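You operate a simulated robot arm through the tools that you are given. There is no shell and no other tool.

You run a simulated robot arm. Do the job below in one go: nothing can be reset, and whatever is moved stays where it is left.

## Task
Pump the waste oil tank down to 10 L.
Fine: slide its lid open and open the yellow valve for it; valve closed, lid closed and bolted again.

Only the result counts: the job must be done as asked and must still hold three seconds after the hand-in. Knocking over, shifting, dropping, spilling or breaking anything else fails it. A push-on lid holds only when it is set on centred and level and pressed home; a screw cap is set on level and turned clockwise until tight.

## Robot
A 6-joint arm with a two-finger gripper, fixed in place. Base frame: the origin is at the foot of the arm, x ahead of it, y to its left, z up. Units: mm, rad, N and s.
Its first joint turns from -2.897 to 2.897 rad. Payload 2.45 kg.
The tool frame sits at the grasp point between the pads (the TCP): z along the fingers, y along the line on which they close. The tips reach 20 mm beyond it. Largest opening 140 mm; the body of the gripper starts 168 mm behind the TCP.
Orientation is that of the tool frame in the base frame, as a unit quaternion [w, x, y, z]. With the fingers straight down and closing along the base's y, the tool's x points along the base's -x, its y along +y and its z along -z.

## Interface
- The arm moves only by the tool nudge_tool. Its argument "moves" is a list of rows, each a list of 6 numbers: the shift along the tool's x, y, z in mm, then the turn, a rotation vector about the tool's x, y, z in rad. In form: [[x, y, z, rx, ry, rz], ...]. A call has 1 to 20 rows; each row is the pose to reach, as a shift and turn from the pose commanded when the call began, along the tool's axes at that moment. "jaw" is the gripper command, from -1 (fully open) to 1 (shut), values between in proportion, set as the call begins (left out, the last holds). Each row takes 0.2 s and may step no farther than 50 mm and 0.15 rad from the row before; otherwise, or with a gripper value out of range, the whole call is refused. A pose out of reach is approached as far as the arm can. The call stops where the force on the tool passes 40 N (or 10 N more than at its start, if that is more) or the arm is blocked; 0.2 s more then pass. The fingers move at their own pace (about 45 mm/s each) and stop on an object; they squeeze with about 23 N. The grip force told is the motor's: it shows also when the fingers shut on nothing. Time passes only in rows, and 0.2 s behind the last, so rows that repeat a pose let the fingers close. The reply holds the time, the measured pose of the TCP, the force on the tool along the base axes, the opening and the grip force, in the units named above and with some noise, with the torque about the TCP (base axes, N m) and any sound that the robot's microphone picked up.
- Cameras (640 x 400 px; columns grow to the right, rows downward): "scene" is fixed at [48.1, -654.3, 1394.5]; the picture's right is [0.85, -0.52, 0.00], its down [-0.16, -0.26, -0.95] and it looks along [0.50, 0.81, -0.31] (base axes); focal length 330 px, centre (320, 200). "wrist" rides on the gripper at [78, 11, -209] in the tool frame; the picture's right is [-0.14, 0.99, 0.00], its down [-0.92, -0.13, -0.37] and it looks along [-0.36, -0.05, 0.93] (tool axes); focal length 280 px, centre (320, 200). There is no depth. A picture from a camera that has moved, and an enlarged one, comes with that camera's place and axes in the base frame and with its lens. The place of the scene camera against the robot may be out by one fixed shift of up to 12 mm in any direction.
- grab_frame(camera): a new picture of that camera. The clock stands still meanwhile.
- zoom(camera, box): a new picture of the part [left, top, right, bottom] of that camera's present view, enlarged. The clock stands still meanwhile.
- job_done(): hands the job in; it is judged then, once.

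Nothing tells you positions but the pictures and the camera data. Unless the task says otherwise, let go and move clear before handing in.

The tools are called after "Emit:" as a command line: name --pt "numbers of a row" for each row, then --argument value for the rest, lists and objects as JSON in quotes. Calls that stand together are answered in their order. nudge_tool: Moves the arm, as the interface text tells. Its arguments: {"type":"object","properties":{"moves":{"type":"array","items":{"type":"array","items":{"type":"number"}}},"jaw":{"type":"number"}},"required":["moves"]} The other tools are called the same way: grab_frame (camera) takes a picture; zoom (camera, box) takes an enlarged picture of a part of a camera's view; job_done () hands the job in.

At the start:

```text
time_s: 0.0
tcp_pos: [741.7, 90.4, 1351.0]
ee_rot: [0.0, 0.0, 1.0, 0.0]
wrist_force: [0.3, -0.8, -0.3]
wrist_torque: [0.0, 0.0, -0.02]
opening: 140.0
finger_force: 0.1
```

scene: 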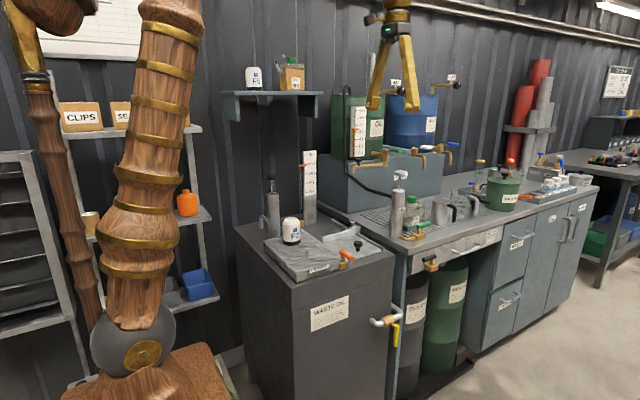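
wrist: 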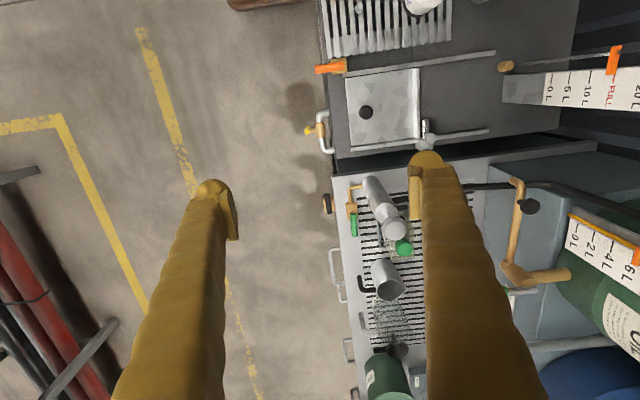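

I see a waste oil cabinet with a lid on top, gauge board behind, and a yellow valve handle at its front-right side. I'll zoom in for detail before moving.

Emit:
zoom --camera "scene" --box '[230, 140, 430, 280]'

Emit:
zoom --camera "scene" --box '[230, 260, 470, 400]'

Emit:
zoom --camera "wrist" --box '[300, 0, 640, 210]'

Emit:
zoom --camera "scene" --box '[300, 60, 480, 180]'

```text
2.86 times, centred on (330, 210) of scene
camera zoom: at [48.1, -654.3, 1394.5], right [0.85, -0.52, 0.0], down [-0.16, -0.26, -0.95], along [0.5, 0.81, -0.31], focal length 943 px, centre (291, 171)
```

zoom: 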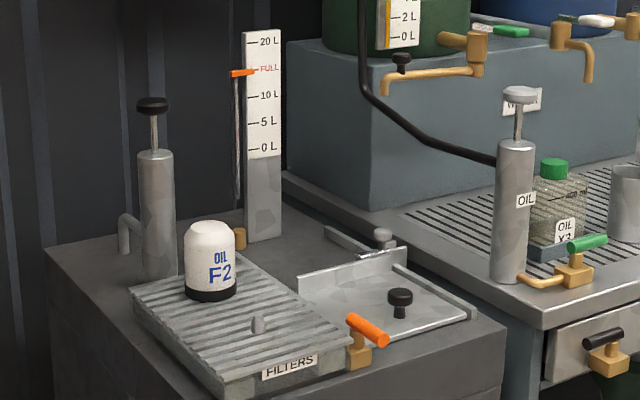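

```text
2.67 times, centred on (350, 330) of scene
camera zoom: at [48.1, -654.3, 1394.5], right [0.85, -0.52, 0.0], down [-0.16, -0.26, -0.95], along [0.5, 0.81, -0.31], focal length 880 px, centre (240, -147)
```

zoom: 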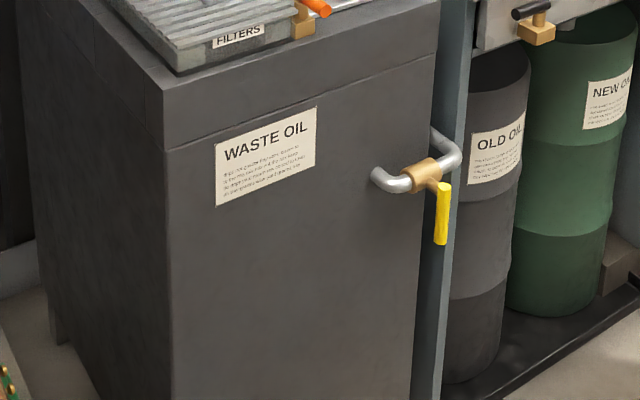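

```text
1.88 times, centred on (470, 105) of wrist
camera zoom: at [664.4, 101.2, 1559.8], right [0.14, 0.99, 0.0], down [0.92, -0.13, 0.37], along [0.36, -0.05, -0.93], focal length 528 px, centre (38, 379)
```

zoom: 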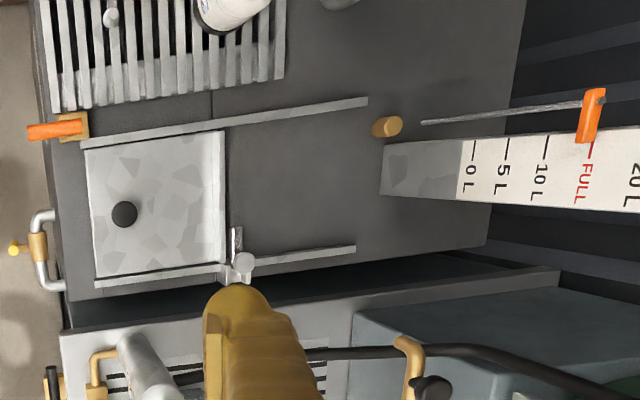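

```text
3.33 times, centred on (390, 120) of scene
camera zoom: at [48.1, -654.3, 1394.5], right [0.85, -0.52, 0.0], down [-0.16, -0.26, -0.95], along [0.5, 0.81, -0.31], focal length 1100 px, centre (87, 467)
```

zoom: 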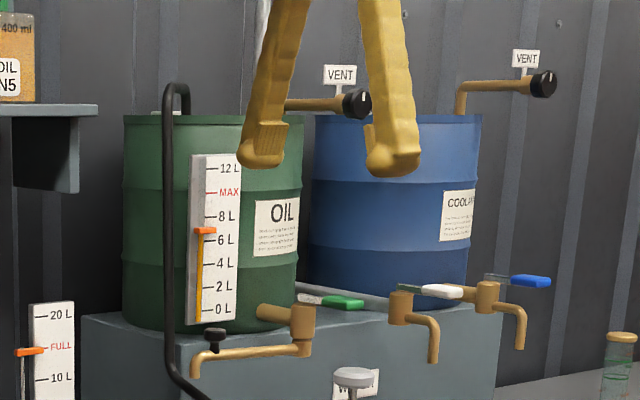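

The waste tank's top carries the sliding lid (black knob near x≈725, y≈200, z≈880), a bolt behind it, a filter tray, a hand pump near (520, 450), and a gauge reading FULL. The yellow valve sits on the front pipe. I'll move the wrist camera over the tank to see the pump and bolt.

Emit:
nudge_tool --pt "40 40 0 0 0 0" --pt "80 80 0 0 0 0" --pt "110 120 0 0 0 0" --pt "140 160 0 0 0 0"

Emit:
grab_frame --camera "wrist"

Emit:
grab_frame --camera "scene"

```text
refused: row 1 steps farther than a row can; nothing moved
```

```text
taken
camera wrist: at [664.4, 101.2, 1559.8], right [0.14, 0.99, 0.0], down [0.92, -0.13, 0.37], along [0.36, -0.05, -0.93], focal length 280 px, centre (320, 200)
```

wrist: 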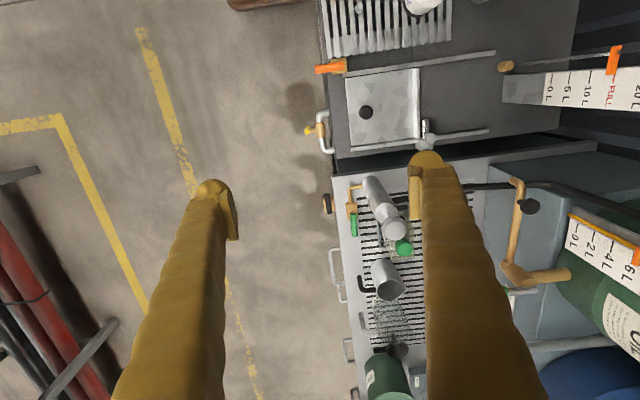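

```text
taken
```

scene: 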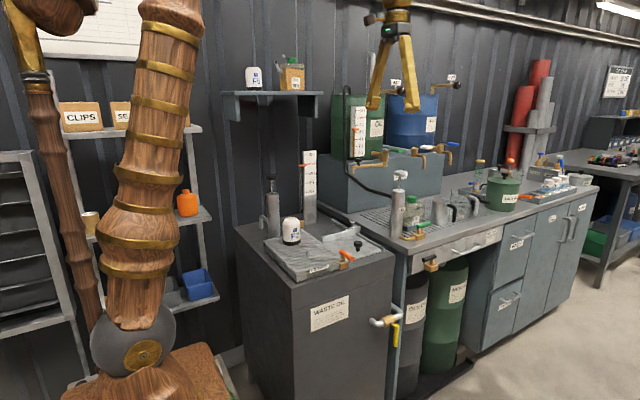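

Step exceeded 50 mm; I'll use shorter rows to reach the same overlook pose.

Emit:
nudge_tool --pt "30 34 0 0 0 0" --pt "60 68 0 0 0 0" --pt "90 102 0 0 0 0" --pt "120 136 0 0 0 0" --pt "140 160 0 0 0 0"

Emit:
grab_frame --camera "wrist"

Emit:
zoom --camera "wrist" --box '[150, 0, 470, 200]'

```text
time_s: 1.2
tcp_pos: [602.5, 247.8, 1350.3]
ee_rot: [0.0, 0.001, 1.0, 0.0]
wrist_force: [0.2, 0.6, 0.1]
wrist_torque: [-0.03, 0.01, 0.0]
opening: 140.0
finger_force: 0.0
```

```text
taken
camera wrist: at [524.7, 259.2, 1559.8], right [0.14, 0.99, 0.0], down [0.92, -0.13, 0.37], along [0.36, -0.05, -0.93], focal length 280 px, centre (320, 200)
```

wrist: 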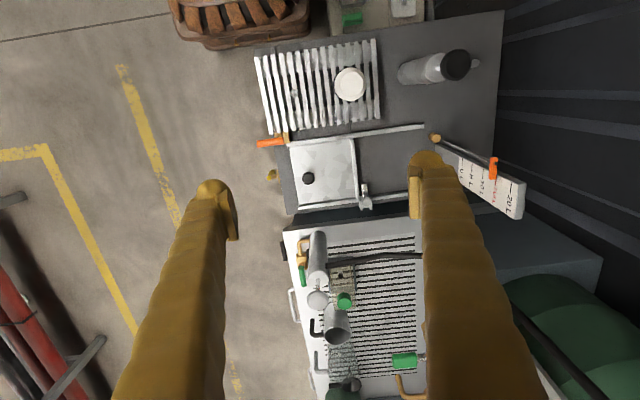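

```text
2.00 times, centred on (310, 100) of wrist
camera zoom: at [524.7, 259.2, 1559.8], right [0.14, 0.99, 0.0], down [0.92, -0.13, 0.37], along [0.36, -0.05, -0.93], focal length 561 px, centre (340, 400)
```

zoom: 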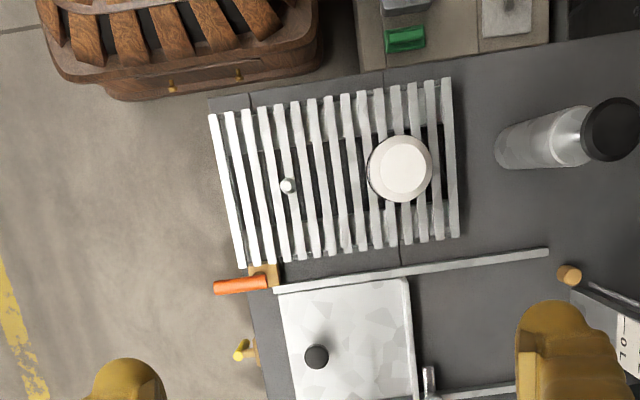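

From two wrist views the lid knob is at about (729, 199, 879) and the bolt near (808, 345, 880). I'll lower the camera over the lid for a close look at the bolt.

Emit:
nudge_tool --pt "-20 -7 37 0 0 0" --pt "-40 -14 74 0 0 0" --pt "-60 -21 111 0 0 0" --pt "-80 -28 148 0 0 0" --pt "-100 -35 185 0 0 0" --pt "-120 -42 222 0 0 0" --pt "-142 -48 260 0 0 0"

Emit:
grab_frame --camera "wrist"

Emit:
grab_frame --camera "scene"

```text
time_s: 2.8
tcp_pos: [743.4, 202.4, 1091.3]
ee_rot: [0.002, 0.0, 1.0, 0.0]
wrist_force: [-0.3, -0.8, -0.3]
wrist_torque: [-0.03, -0.03, -0.02]
opening: 140.0
finger_force: 0.1
```

```text
taken
camera wrist: at [664.5, 213.0, 1300.6], right [0.14, 0.99, 0.0], down [0.92, -0.13, 0.37], along [0.37, -0.05, -0.93], focal length 280 px, centre (320, 200)
```

wrist: 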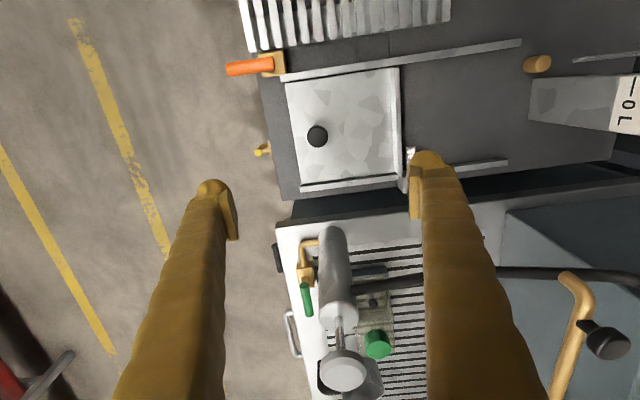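

```text
taken
```

scene: 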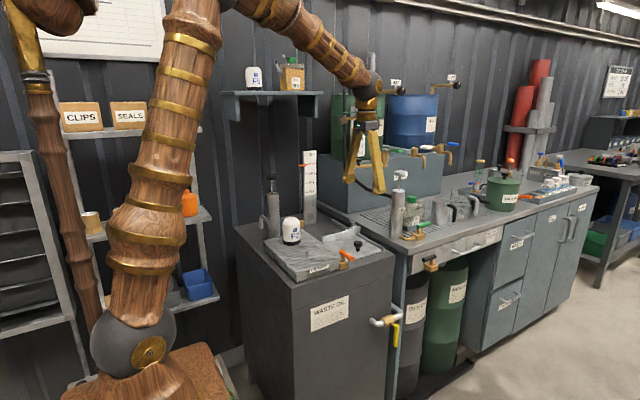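

The finger hides the bolt. I'll shift left in y so the bolt falls between the fingers and go a bit lower.

Emit:
nudge_tool --pt "8 33 25 0 0 0" --pt "16 66 50 0 0 0" --pt "24 98 75 0 0 0"

Emit:
grab_frame --camera "wrist"

Emit:
zoom --camera "wrist" --box '[220, 60, 440, 200]'

Emit:
zoom --camera "scene" --box '[325, 210, 405, 270]'

```text
time_s: 3.6
tcp_pos: [720.0, 300.6, 1016.5]
ee_rot: [0.0, 0.0, 1.0, 0.0]
wrist_force: [-0.8, -0.6, -0.4]
wrist_torque: [0.02, 0.0, 0.0]
opening: 140.2
finger_force: 0.0
```

```text
taken
camera wrist: at [642.4, 312.5, 1225.6], right [0.14, 0.99, 0.0], down [0.92, -0.13, 0.37], along [0.37, -0.05, -0.93], focal length 280 px, centre (320, 200)
```

wrist: 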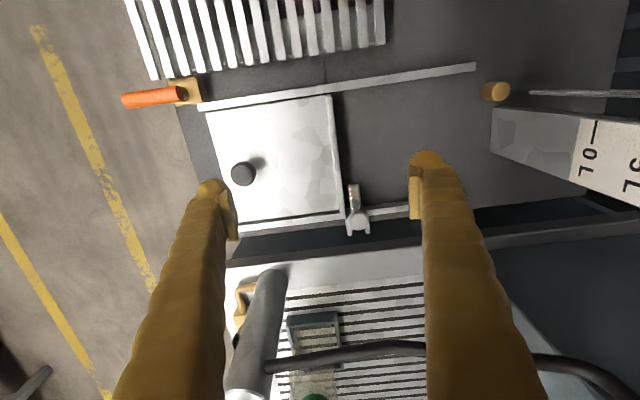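

```text
2.86 times, centred on (330, 130) of wrist
camera zoom: at [642.4, 312.5, 1225.6], right [0.14, 0.99, 0.0], down [0.92, -0.13, 0.37], along [0.37, -0.05, -0.93], focal length 801 px, centre (291, 400)
```

zoom: 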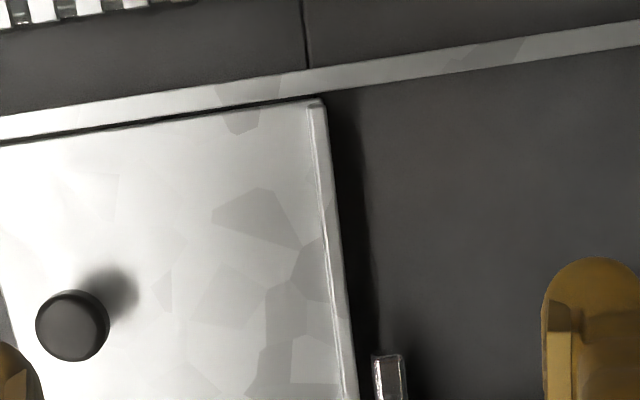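

```text
6.67 times, centred on (365, 240) of scene
camera zoom: at [48.1, -654.3, 1394.5], right [0.85, -0.52, 0.0], down [-0.16, -0.26, -0.95], along [0.5, 0.81, -0.31], focal length 2199 px, centre (20, -67)
```

zoom: 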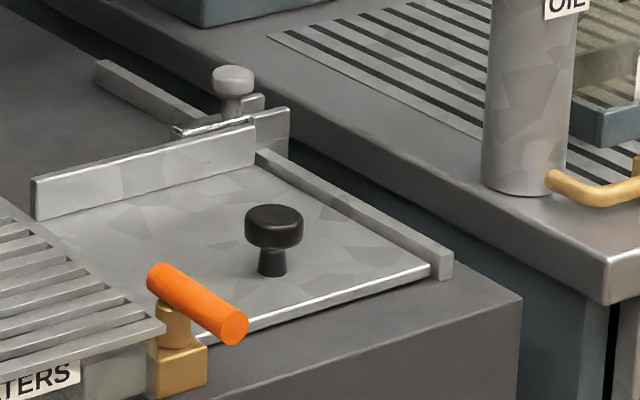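

The lid has a raised rear lip, and behind it a slide bolt with a grey knob whose shiny rod lies across the lip. I'll zoom in further on the bolt from both cameras.

Emit:
zoom --camera "scene" --box '[338, 212, 370, 232]'

Emit:
zoom --camera "wrist" --box '[312, 170, 412, 240]'

Emit:
zoom --camera "scene" --box '[360, 300, 420, 360]'

Emit:
zoom --camera "scene" --box '[250, 145, 330, 245]'

```text
16.00 times, centred on (354, 222) of scene
camera zoom: at [48.1, -654.3, 1394.5], right [0.85, -0.52, 0.0], down [-0.16, -0.26, -0.95], along [0.5, 0.81, -0.31], focal length 5279 px, centre (-224, -152)
```

zoom: 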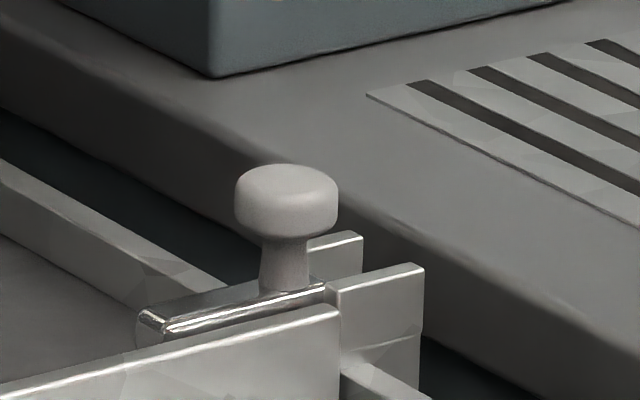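

```text
5.71 times, centred on (362, 205) of wrist
camera zoom: at [642.4, 312.5, 1225.6], right [0.14, 0.99, 0.0], down [0.92, -0.13, 0.37], along [0.37, -0.05, -0.93], focal length 1602 px, centre (80, 171)
```

zoom: 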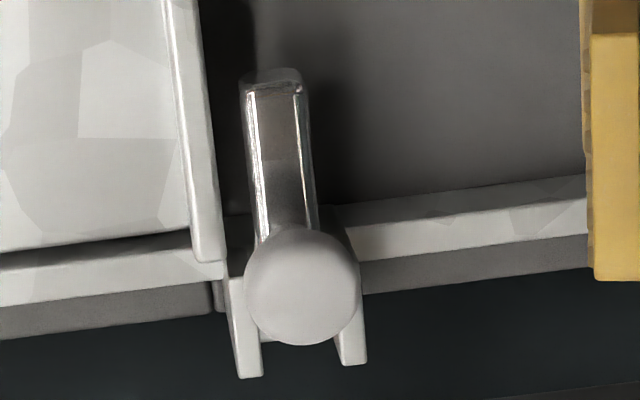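

```text
6.67 times, centred on (390, 330) of scene
camera zoom: at [48.1, -654.3, 1394.5], right [0.85, -0.52, 0.0], down [-0.16, -0.26, -0.95], along [0.5, 0.81, -0.31], focal length 2199 px, centre (-147, -667)
```

zoom: 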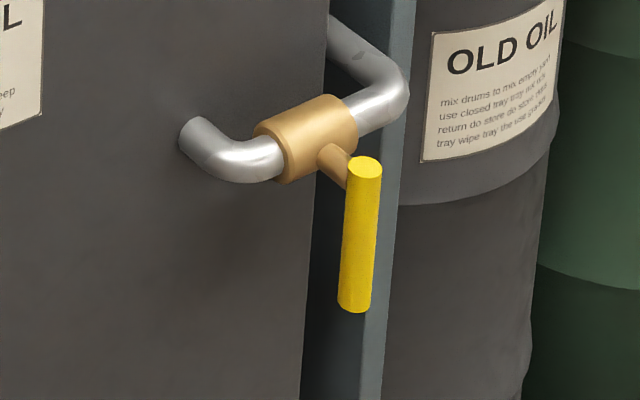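

```text
4.00 times, centred on (290, 195) of scene
camera zoom: at [48.1, -654.3, 1394.5], right [0.85, -0.52, 0.0], down [-0.16, -0.26, -0.95], along [0.5, 0.81, -0.31], focal length 1320 px, centre (440, 220)
```

zoom: 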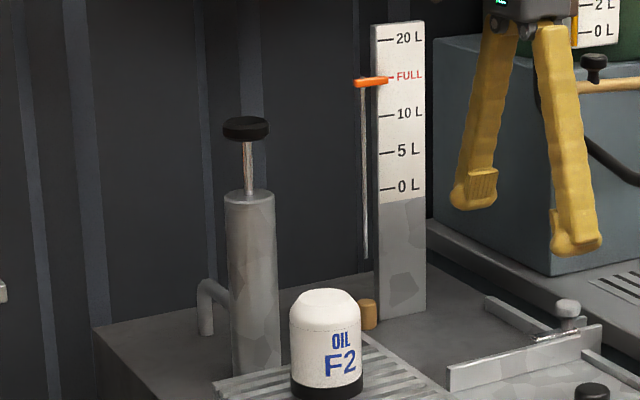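

The bolt rod runs along x behind the lid lip, so it should retract toward +x. I take its knob to be at about (804, 339, 895). I'll half-close the jaws and hover above it to check alignment.

Emit:
nudge_tool --pt "-28 12.8 18.8 0 0 0" --pt "-56 25.6 37.6 0 0 0" --pt "-84 38.4 56.5 0 0 0" --pt "-84 38.4 56.5 0 0 0" --jaw 0.1

Emit:
grab_frame --camera "wrist"

Emit:
zoom --camera "scene" --box '[310, 100, 430, 260]'

```text
time_s: 4.6
tcp_pos: [804.2, 339.7, 957.7]
ee_rot: [-0.001, 0.001, 1.0, 0.0]
wrist_force: [-0.2, 0.2, 0.3]
wrist_torque: [-0.02, 0.0, 0.03]
opening: 63.0
finger_force: 0.0
```

```text
taken
camera wrist: at [726.3, 350.7, 1166.5], right [0.14, 0.99, 0.0], down [0.92, -0.13, 0.37], along [0.37, -0.05, -0.93], focal length 280 px, centre (320, 200)
```

wrist: 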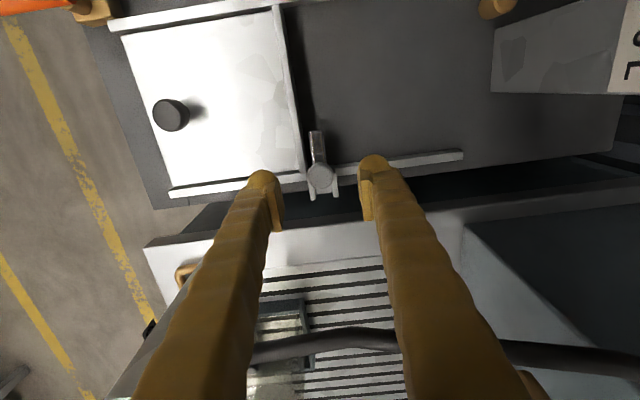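

```text
2.50 times, centred on (370, 180) of scene
camera zoom: at [48.1, -654.3, 1394.5], right [0.85, -0.52, 0.0], down [-0.16, -0.26, -0.95], along [0.5, 0.81, -0.31], focal length 825 px, centre (195, 250)
```

zoom: 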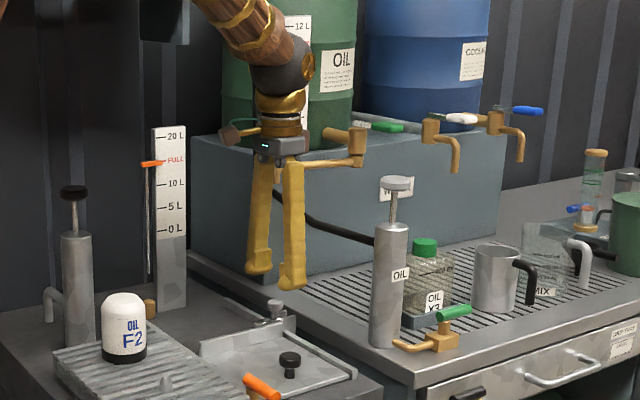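

The knob sits centred between the fingers at (806, 339). A hose passes near (888, 349, 1015), so I'll tilt the tool back about 0.3 rad to keep clear, then descend around the bolt knob.

Emit:
nudge_tool --pt "0 0 0 0 -0.15 0" --pt "0 0 15 0 -0.3 0" --pt "-1 0 35 0 -0.3 0" --pt "-2 0 48 0 -0.3 0" --pt "-2 0 48 0 -0.3 0"

Emit:
grab_frame --camera "wrist"

Emit:
zoom --camera "scene" --box '[310, 170, 410, 250]'

```text
time_s: 5.8
tcp_pos: [807.0, 338.5, 910.9]
ee_rot: [0.15, 0.0, 0.989, 0.0]
wrist_force: [-0.6, -0.1, 0.3]
wrist_torque: [-0.02, 0.0, 0.01]
opening: 63.0
finger_force: 0.0
```

```text
taken
camera wrist: at [670.7, 349.9, 1086.5], right [0.13, 0.99, 0.04], down [0.77, -0.13, 0.62], along [0.62, -0.05, -0.78], focal length 280 px, centre (320, 200)
```

wrist: 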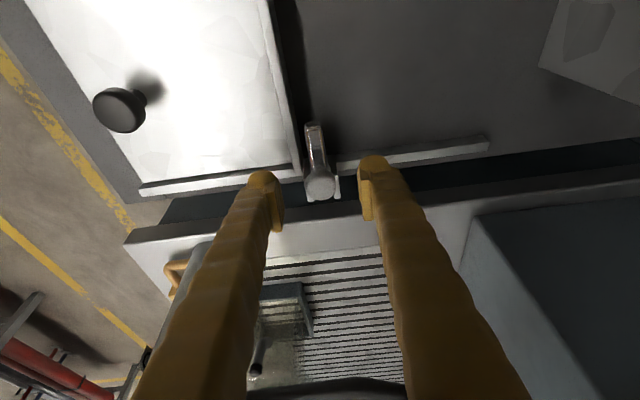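

```text
5.00 times, centred on (360, 210) of scene
camera zoom: at [48.1, -654.3, 1394.5], right [0.85, -0.52, 0.0], down [-0.16, -0.26, -0.95], along [0.5, 0.81, -0.31], focal length 1650 px, centre (120, 150)
```

zoom: 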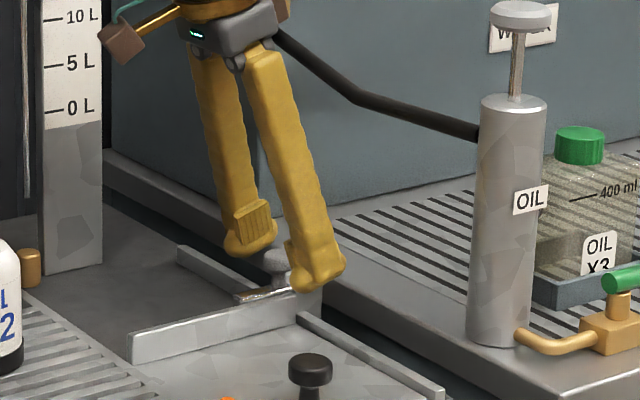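

The tilted fingers straddle the bolt knob. I'll go down about 8 mm and close on it.

Emit:
nudge_tool --pt "3.3 0 7.4 0 0 0" --pt "3.3 0 7.4 0 0 0"

Emit:
nudge_tool --pt "0 0 0 0 0 0" --pt "0 0 0 0 0 0" --pt "0 0 0 0 0 0" --pt "0 0 0 0 0 0" --jaw 1

Emit:
grab_frame --camera "wrist"

Emit:
zoom --camera "scene" --box '[325, 190, 405, 250]'

```text
time_s: 6.4
tcp_pos: [805.3, 339.4, 902.4]
ee_rot: [0.149, 0.0, 0.989, -0.001]
wrist_force: [0.2, 0.9, 0.1]
wrist_torque: [0.01, -0.01, -0.01]
opening: 63.0
finger_force: 0.0
```

```text
time_s: 7.4
tcp_pos: [805.0, 340.4, 902.5]
ee_rot: [0.15, 0.0, 0.989, -0.001]
wrist_force: [0.3, 14.6, -2.5]
wrist_torque: [0.08, 0.05, 0.01]
opening: 24.0
finger_force: 38.2
```

```text
taken
camera wrist: at [669.1, 351.1, 1078.7], right [0.13, 0.99, 0.04], down [0.77, -0.13, 0.62], along [0.62, -0.05, -0.78], focal length 280 px, centre (320, 200)
```

wrist: 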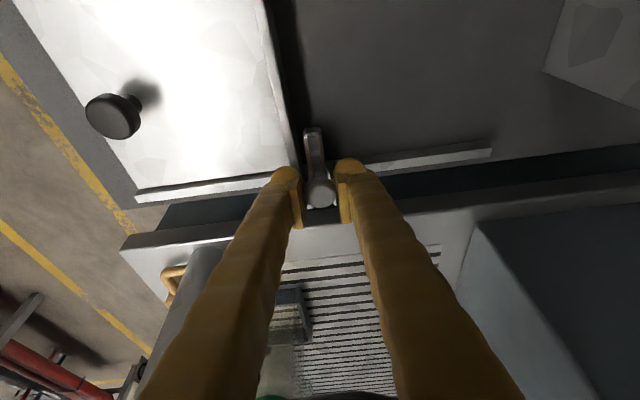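

```text
6.67 times, centred on (365, 220) of scene
camera zoom: at [48.1, -654.3, 1394.5], right [0.85, -0.52, 0.0], down [-0.16, -0.26, -0.95], along [0.5, 0.81, -0.31], focal length 2199 px, centre (20, 67)
```

zoom: 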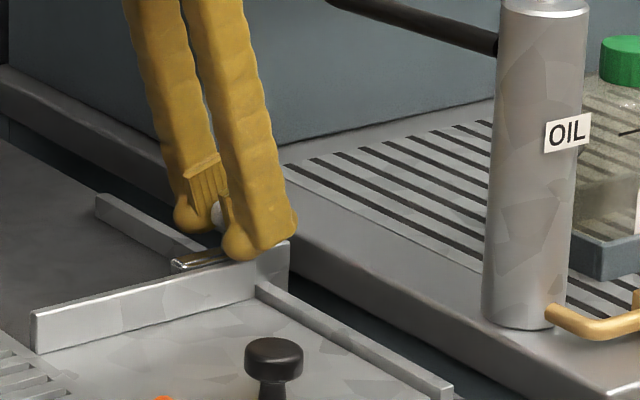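

The knob is gripped (24 mm). A small sideways load suggests shifting 1.5 mm to +y; then I'll draw the bolt toward +x.

Emit:
nudge_tool --pt "0 1.5 0 0 0 0" --pt "-4.8 1.5 1.5 0 0 0" --pt "-9.6 1.5 3.0 0 0 0" --pt "-14.3 1.5 4.4 0 0 0" --pt "-19.1 1.5 5.9 0 0 0"

Emit:
zoom --camera "scene" --box '[325, 190, 405, 250]'

Emit:
grab_frame --camera "wrist"

```text
time_s: 8.6
tcp_pos: [824.8, 340.0, 901.4]
ee_rot: [0.149, 0.0, 0.989, 0.0]
wrist_force: [-1.7, 7.6, -24.9]
wrist_torque: [0.1, 0.16, -0.07]
opening: 24.1
finger_force: 45.1
```

```text
6.67 times, centred on (365, 220) of scene
camera zoom: at [48.1, -654.3, 1394.5], right [0.85, -0.52, 0.0], down [-0.16, -0.26, -0.95], along [0.5, 0.81, -0.31], focal length 2199 px, centre (20, 67)
```

zoom: 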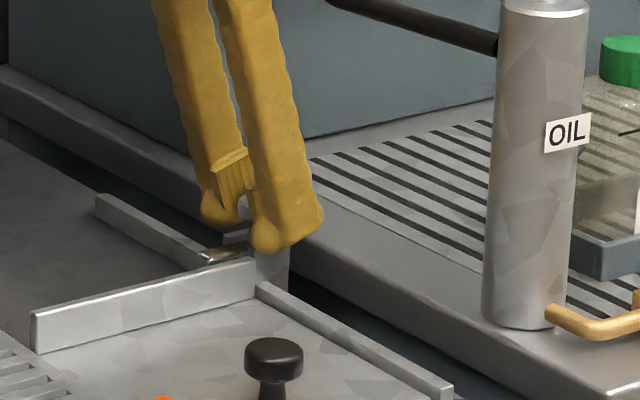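

```text
taken
camera wrist: at [689.6, 351.4, 1078.9], right [0.13, 0.99, 0.04], down [0.77, -0.13, 0.62], along [0.62, -0.05, -0.78], focal length 280 px, centre (320, 200)
```

wrist: 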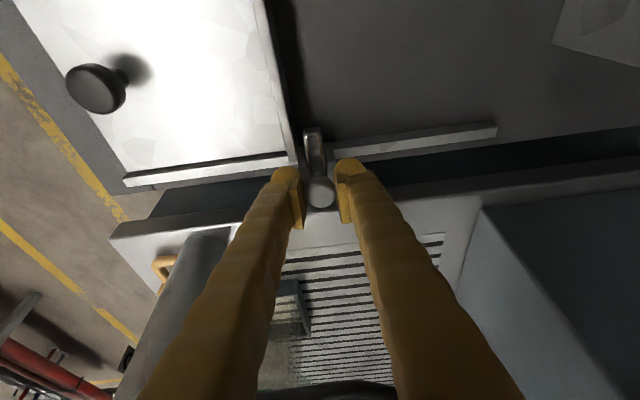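

The rod is drawing out with the knob. I'll relieve the vertical load slightly and continue toward +x.

Emit:
nudge_tool --pt "0.4 0 1.4 0 0 0" --pt "-4.4 0 2.9 0 0 0" --pt "-9.2 0 4.4 0 0 0" --pt "-13.9 0 5.8 0 0 0" --pt "-18.7 0 7.3 0 0 0"

Emit:
zoom --camera "scene" --box '[325, 190, 405, 250]'

Emit:
grab_frame --camera "wrist"

```text
time_s: 9.8
tcp_pos: [846.7, 340.1, 902.2]
ee_rot: [0.15, 0.001, 0.989, 0.0]
wrist_force: [0.3, -4.9, 3.3]
wrist_torque: [-0.02, -0.23, -0.07]
opening: 23.8
finger_force: 45.2
```

```text
6.67 times, centred on (365, 220) of scene
camera zoom: at [48.1, -654.3, 1394.5], right [0.85, -0.52, 0.0], down [-0.16, -0.26, -0.95], along [0.5, 0.81, -0.31], focal length 2199 px, centre (20, 67)
```

zoom: 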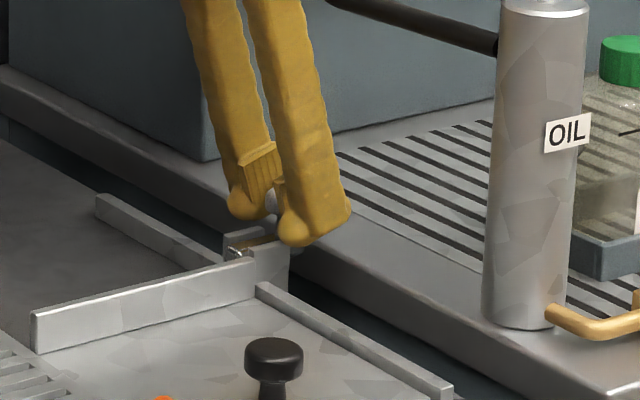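

```text
taken
camera wrist: at [710.0, 351.2, 1078.4], right [0.13, 0.99, 0.04], down [0.77, -0.13, 0.63], along [0.62, -0.05, -0.78], focal length 280 px, centre (320, 200)
```

wrist: 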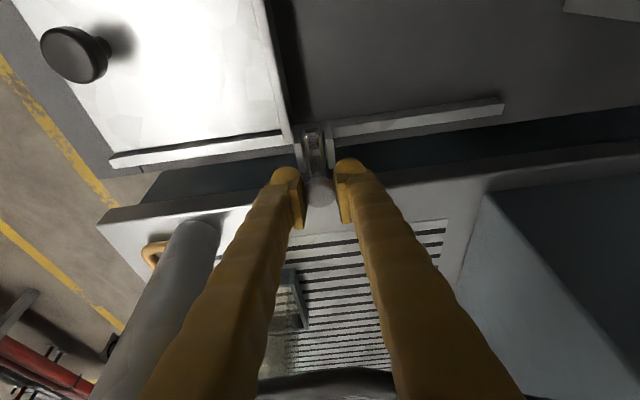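

The rod tip is nearly clear of the lip's right end. I'll draw it another 10 mm or until it stops.

Emit:
nudge_tool --pt "-4.8 0 1.5 0 0 0" --pt "-9.6 0 3.0 0 0 0"

Emit:
zoom --camera "scene" --box '[325, 190, 405, 250]'

Emit:
zoom --camera "wrist" --box '[240, 90, 400, 230]'

```text
time_s: 10.4
tcp_pos: [854.9, 338.7, 901.2]
ee_rot: [0.147, 0.0, 0.989, 0.0]
wrist_force: [-13.3, -6.1, -15.1]
wrist_torque: [-0.02, -0.01, 0.03]
opening: 22.3
finger_force: 44.9
```

```text
6.67 times, centred on (365, 220) of scene
camera zoom: at [48.1, -654.3, 1394.5], right [0.85, -0.52, 0.0], down [-0.16, -0.26, -0.95], along [0.5, 0.81, -0.31], focal length 2199 px, centre (20, 67)
```

zoom: 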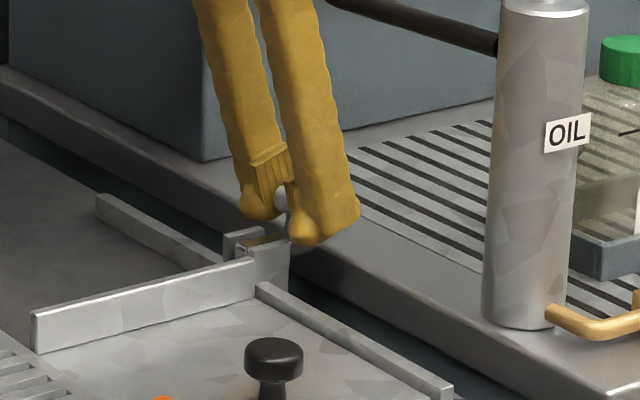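

```text
2.86 times, centred on (320, 160) of wrist
camera zoom: at [719.3, 351.6, 1077.2], right [0.13, 0.99, 0.04], down [0.77, -0.13, 0.62], along [0.62, -0.05, -0.78], focal length 801 px, centre (320, 314)
```

zoom: 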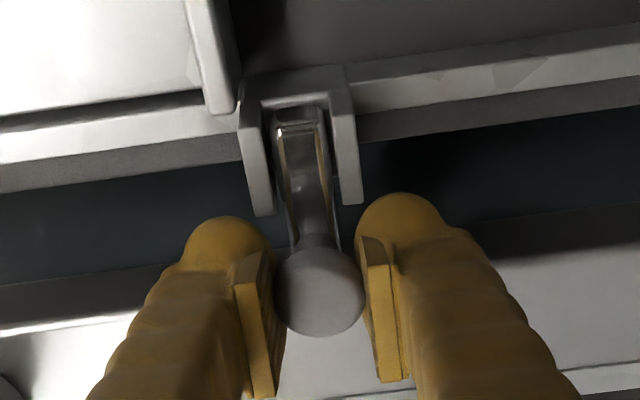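

The bolt is fully drawn: the rod tip now sits inside its bracket, clear of the lip. I'll release and back out along the tool axis, then return upright.

Emit:
nudge_tool --pt "0 0 0 0 0 0" --pt "0 0 0 0 0 0" --pt "0 0 0 0 0 0" --jaw 0.35

Emit:
nudge_tool --pt "0 0 -25 0 0 0" --pt "0 0 -50 0 0 0" --pt "0 0 -75 0 0.15 0" --pt "0 0 -75 0 0.3 0"

Emit:
grab_frame --camera "wrist"

Emit:
zoom --camera "scene" --box '[325, 190, 405, 250]'

```text
time_s: 11.2
tcp_pos: [855.8, 340.1, 902.2]
ee_rot: [0.15, 0.0, 0.989, 0.0]
wrist_force: [0.2, -0.2, -0.1]
wrist_torque: [-0.01, 0.01, -0.01]
opening: 45.5
finger_force: 0.3
```

```text
time_s: 12.2
tcp_pos: [832.5, 339.4, 974.6]
ee_rot: [0.0, 0.0, 1.0, 0.001]
wrist_force: [0.9, 0.6, 1.3]
wrist_torque: [0.04, 0.02, 0.0]
opening: 45.3
finger_force: 0.0
```

```text
taken
camera wrist: at [755.8, 350.9, 1183.8], right [0.14, 0.99, 0.0], down [0.92, -0.13, 0.37], along [0.36, -0.05, -0.93], focal length 280 px, centre (320, 200)
```

wrist: 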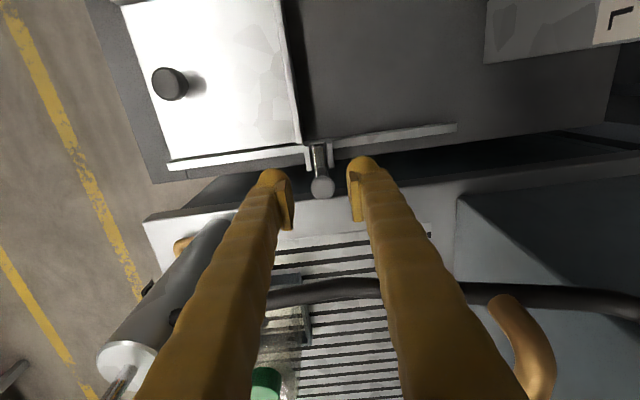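

```text
6.67 times, centred on (365, 220) of scene
camera zoom: at [48.1, -654.3, 1394.5], right [0.85, -0.52, 0.0], down [-0.16, -0.26, -0.95], along [0.5, 0.81, -0.31], focal length 2199 px, centre (20, 67)
```

zoom: 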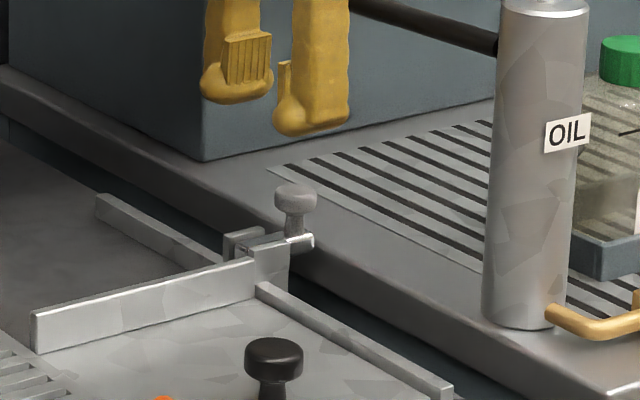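

The bolt is withdrawn, its knob now near (852, 338). Next I'll go over the lid knob at (728, 200) with the jaws straddling it in y.

Emit:
nudge_tool --pt "26 -35 0 0 0 0" --pt "52 -70 0 0 0 0" --pt "78 -105 15 0 0 0" --pt "104.5 -139 30 0 0 0" --pt "104.5 -139 35 0 0 0" --jaw 0.1

Emit:
grab_frame --camera "wrist"

Emit:
zoom --camera "scene" --box '[305, 190, 405, 270]'

```text
time_s: 13.4
tcp_pos: [727.8, 202.3, 938.2]
ee_rot: [0.0, 0.0, 1.0, 0.0]
wrist_force: [0.2, -0.2, 0.2]
wrist_torque: [0.02, 0.02, 0.01]
opening: 63.1
finger_force: 0.0
```

```text
taken
camera wrist: at [650.0, 212.3, 1148.0], right [0.14, 0.99, 0.0], down [0.92, -0.13, 0.37], along [0.37, -0.05, -0.93], focal length 280 px, centre (320, 200)
```

wrist: 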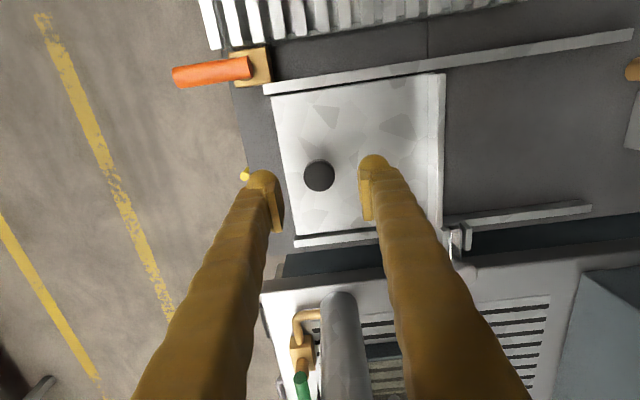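

```text
5.00 times, centred on (355, 230) of scene
camera zoom: at [48.1, -654.3, 1394.5], right [0.85, -0.52, 0.0], down [-0.16, -0.26, -0.95], along [0.5, 0.81, -0.31], focal length 1650 px, centre (145, 50)
```

zoom: 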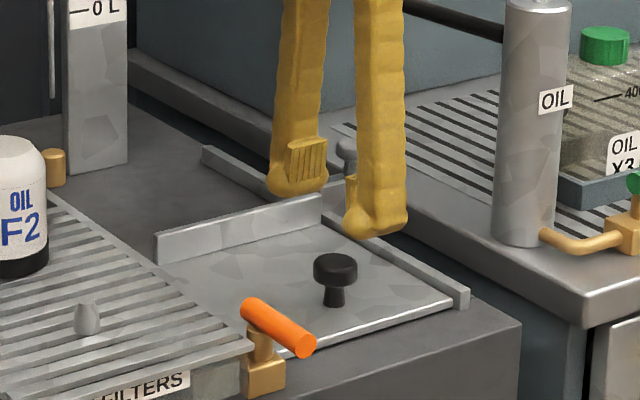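

Lid knob is at about (729, 200). Descending and gripping it.

Emit:
nudge_tool --pt "-1 -1.5 30 0 0 0" --pt "-1.5 -1.5 50 0 0 0" --pt "-1.5 -1.5 60 0 0 0" --pt "-1.5 -1.5 60 0 0 0"

Emit:
nudge_tool --pt "0 0 0 0 0 0" --pt "0 0 0 0 0 0" --pt "0 0 0 0 0 0" --jaw 1

Emit:
grab_frame --camera "wrist"

Emit:
zoom --camera "scene" --box '[305, 190, 405, 270]'

```text
time_s: 14.4
tcp_pos: [729.6, 199.2, 878.4]
ee_rot: [0.001, 0.0, 1.0, 0.001]
wrist_force: [0.3, 0.4, 0.1]
wrist_torque: [0.07, 0.04, -0.03]
opening: 63.0
finger_force: 0.1
```

```text
time_s: 15.2
tcp_pos: [729.5, 199.6, 879.4]
ee_rot: [0.0, 0.0, 1.0, 0.0]
wrist_force: [-0.4, 4.0, -2.0]
wrist_torque: [0.04, 0.03, 0.0]
opening: 29.6
finger_force: 28.6
```

```text
taken
camera wrist: at [651.8, 211.1, 1087.7], right [0.14, 0.99, 0.0], down [0.92, -0.13, 0.37], along [0.36, -0.05, -0.93], focal length 280 px, centre (320, 200)
```

wrist: 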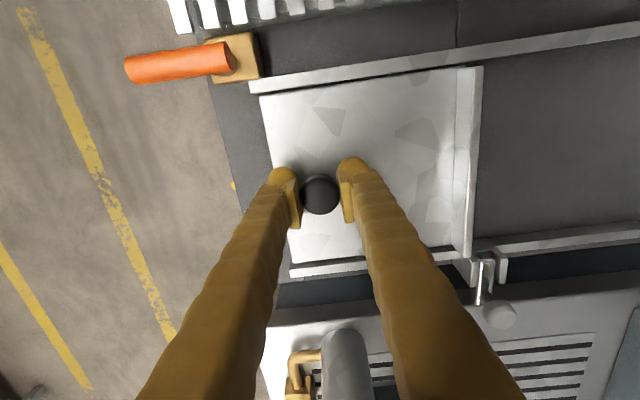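

```text
5.00 times, centred on (355, 230) of scene
camera zoom: at [48.1, -654.3, 1394.5], right [0.85, -0.52, 0.0], down [-0.16, -0.26, -0.95], along [0.5, 0.81, -0.31], focal length 1650 px, centre (145, 50)
```

zoom: 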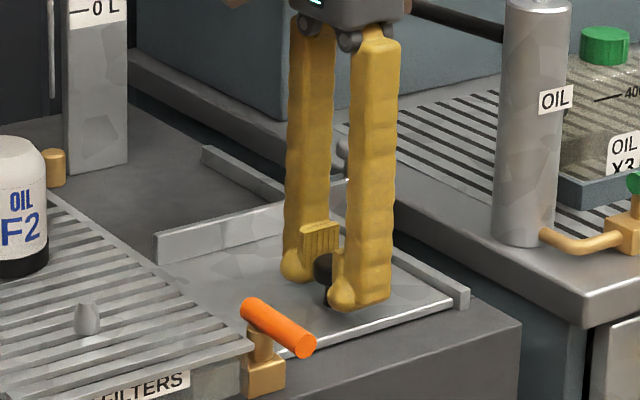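

Knob gripped at 30 mm. Sliding the lid toward +y, first 40 mm gently.

Emit:
nudge_tool --pt "0 8 0 0 0 0" --pt "0 16 0 0 0 0" --pt "0 24 0 0 0 0" --pt "0 32 0 0 0 0" --pt "0 40 0 0 0 0"

Emit:
zoom --camera "scene" --box '[285, 170, 405, 270]'

```text
time_s: 16.4
tcp_pos: [730.4, 239.1, 877.4]
ee_rot: [-0.002, 0.0, 1.0, 0.0]
wrist_force: [-30.5, -0.6, -14.9]
wrist_torque: [0.07, 0.02, 0.01]
opening: 28.1
finger_force: 44.8
```

```text
4.00 times, centred on (345, 220) of scene
camera zoom: at [48.1, -654.3, 1394.5], right [0.85, -0.52, 0.0], down [-0.16, -0.26, -0.95], along [0.5, 0.81, -0.31], focal length 1320 px, centre (220, 120)
```

zoom: 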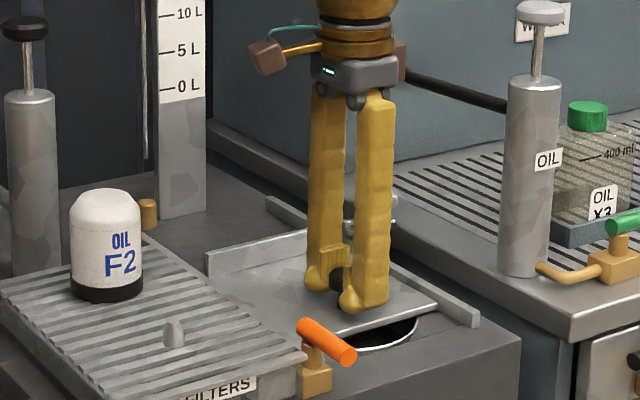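

The lid slides and the opening shows, but some sideways load has built up (-30 N in x). I'll relieve it by easing 1.8 mm toward -x and 0.8 mm down, then check.

Emit:
nudge_tool --pt "1.0 0 0.5 0 0 0" --pt "1.8 0 0.8 0 0 0"

```text
time_s: 17.0
tcp_pos: [730.4, 238.6, 876.5]
ee_rot: [0.0, 0.0, 1.0, 0.0]
wrist_force: [-7.0, -0.3, -27.0]
wrist_torque: [0.0, 0.14, -0.04]
opening: 28.2
finger_force: 45.3
```

Emit:
nudge_tool --pt "0.4 0 -0.8 0 0 0" --pt "0.4 0 -0.8 0 0 0"

```text
time_s: 17.4
tcp_pos: [731.2, 238.3, 877.6]
ee_rot: [0.001, 0.001, 1.0, -0.001]
wrist_force: [5.8, 0.5, -10.4]
wrist_torque: [0.0, -0.26, 0.01]
opening: 28.1
finger_force: 45.2
stopped in row 1: the force on the tool passed its limit at 44 N (the readings are from after the stop); the commanded pose is now the measured one
```

Clamping over-constrains the knob. I'll loosen to a 40 mm cage and simply push the lid with the trailing finger.

Emit:
nudge_tool --pt "0 0 0 0 0 0" --pt "0 0 0 0 0 0" --pt "0 0 0 0 0 0" --jaw 0.43

Emit:
nudge_tool --pt "1.5 10 0 0 0 0" --pt "1.5 20 0 0 0 0" --pt "1.5 30 0 0 0 0" --pt "1.5 40 0 0 0 0"

Emit:
grab_frame --camera "wrist"

Emit:
zoom --camera "scene" --box '[285, 170, 405, 270]'

```text
time_s: 18.2
tcp_pos: [731.2, 238.7, 877.3]
ee_rot: [0.0, 0.0, 1.0, 0.0]
wrist_force: [-0.5, -0.2, -0.4]
wrist_torque: [-0.05, -0.02, 0.01]
opening: 39.8
finger_force: 0.0
```

```text
time_s: 19.2
tcp_pos: [728.6, 278.7, 878.8]
ee_rot: [0.001, 0.002, 1.0, -0.001]
wrist_force: [1.3, -0.6, -0.8]
wrist_torque: [-0.03, 0.0, 0.01]
opening: 40.4
finger_force: 0.8
```

```text
taken
camera wrist: at [650.8, 290.8, 1087.7], right [0.14, 0.99, 0.0], down [0.92, -0.13, 0.37], along [0.37, -0.05, -0.93], focal length 280 px, centre (320, 200)
```

wrist: 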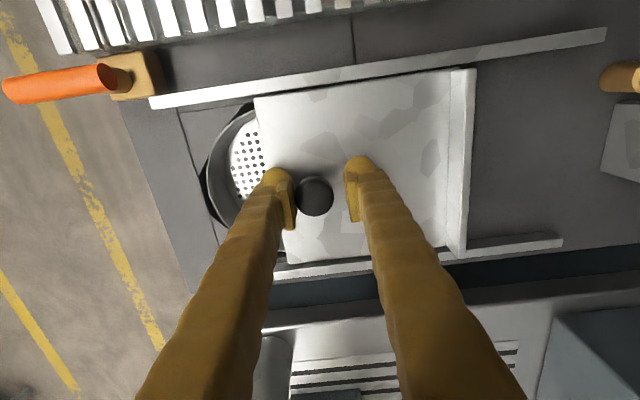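

```text
4.00 times, centred on (345, 220) of scene
camera zoom: at [48.1, -654.3, 1394.5], right [0.85, -0.52, 0.0], down [-0.16, -0.26, -0.95], along [0.5, 0.81, -0.31], focal length 1320 px, centre (220, 120)
```

zoom: 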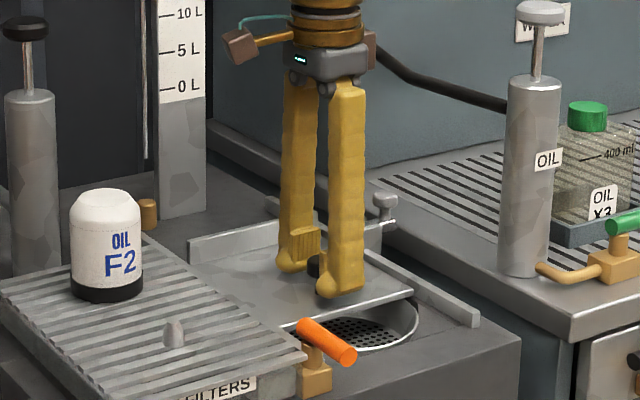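

The caged push moves the lid freely. Continuing toward +y.

Emit:
nudge_tool --pt "0 10 0 0 0 0" --pt "0 20 0 0 0 0" --pt "0 30 0 0 0 0" --pt "0 40 0 0 0 0" --pt "0 50 0 0 0 0"

Emit:
grab_frame --camera "wrist"

Emit:
zoom --camera "scene" --box '[285, 150, 405, 270]'

```text
time_s: 20.4
tcp_pos: [729.4, 329.0, 877.9]
ee_rot: [0.001, 0.0, 1.0, 0.0]
wrist_force: [0.1, -0.6, -1.5]
wrist_torque: [-0.03, 0.03, 0.0]
opening: 40.7
finger_force: 0.9
```

```text
taken
camera wrist: at [651.2, 341.0, 1087.0], right [0.14, 0.99, 0.0], down [0.92, -0.13, 0.37], along [0.37, -0.05, -0.93], focal length 280 px, centre (320, 200)
```

wrist: 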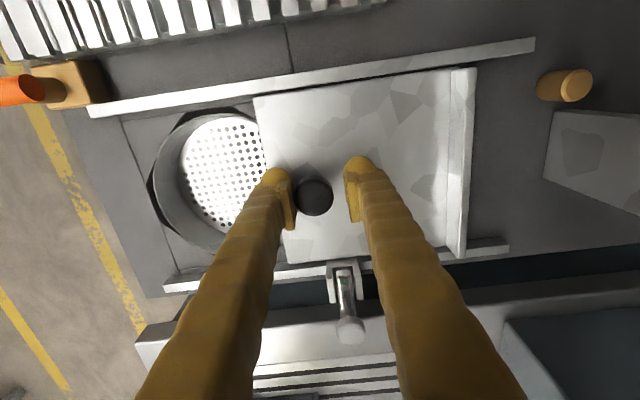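

```text
3.33 times, centred on (345, 210) of scene
camera zoom: at [48.1, -654.3, 1394.5], right [0.85, -0.52, 0.0], down [-0.16, -0.26, -0.95], along [0.5, 0.81, -0.31], focal length 1100 px, centre (237, 167)
```

zoom: 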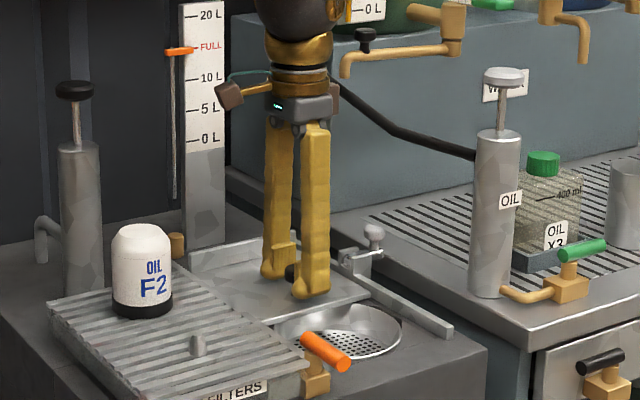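

The lid is mostly open. I'll push it on until it meets its stop.

Emit:
nudge_tool --pt "0 8 0 0 0 0" --pt "0 16 0 0 0 0" --pt "0 24 0 0 0 0" --pt "0 32 0 0 0 0"

Emit:
grab_frame --camera "wrist"

Emit:
zoom --camera "scene" --box '[285, 150, 405, 270]'

```text
time_s: 21.4
tcp_pos: [728.6, 359.7, 877.5]
ee_rot: [0.001, 0.001, 1.0, -0.001]
wrist_force: [-0.3, -0.3, -1.0]
wrist_torque: [0.04, -0.01, 0.02]
opening: 40.9
finger_force: 0.3
```

```text
taken
camera wrist: at [650.2, 372.3, 1086.2], right [0.14, 0.99, 0.0], down [0.92, -0.13, 0.37], along [0.37, -0.05, -0.93], focal length 280 px, centre (320, 200)
```

wrist: 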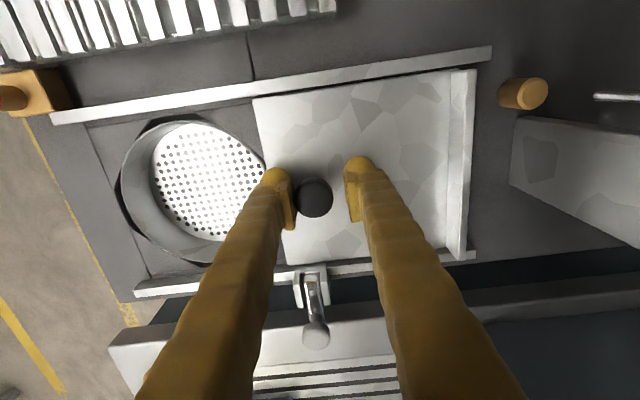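

```text
3.33 times, centred on (345, 210) of scene
camera zoom: at [48.1, -654.3, 1394.5], right [0.85, -0.52, 0.0], down [-0.16, -0.26, -0.95], along [0.5, 0.81, -0.31], focal length 1100 px, centre (237, 167)
```

zoom: 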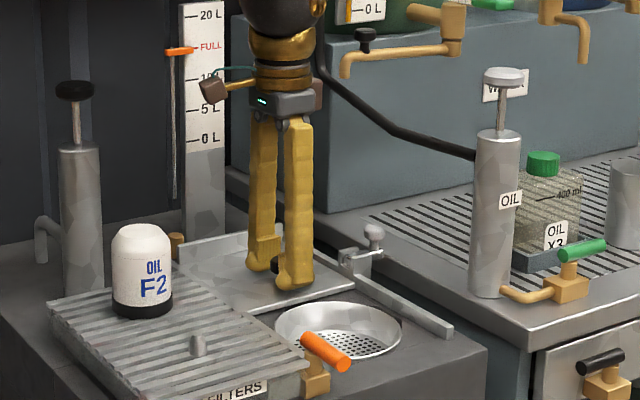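

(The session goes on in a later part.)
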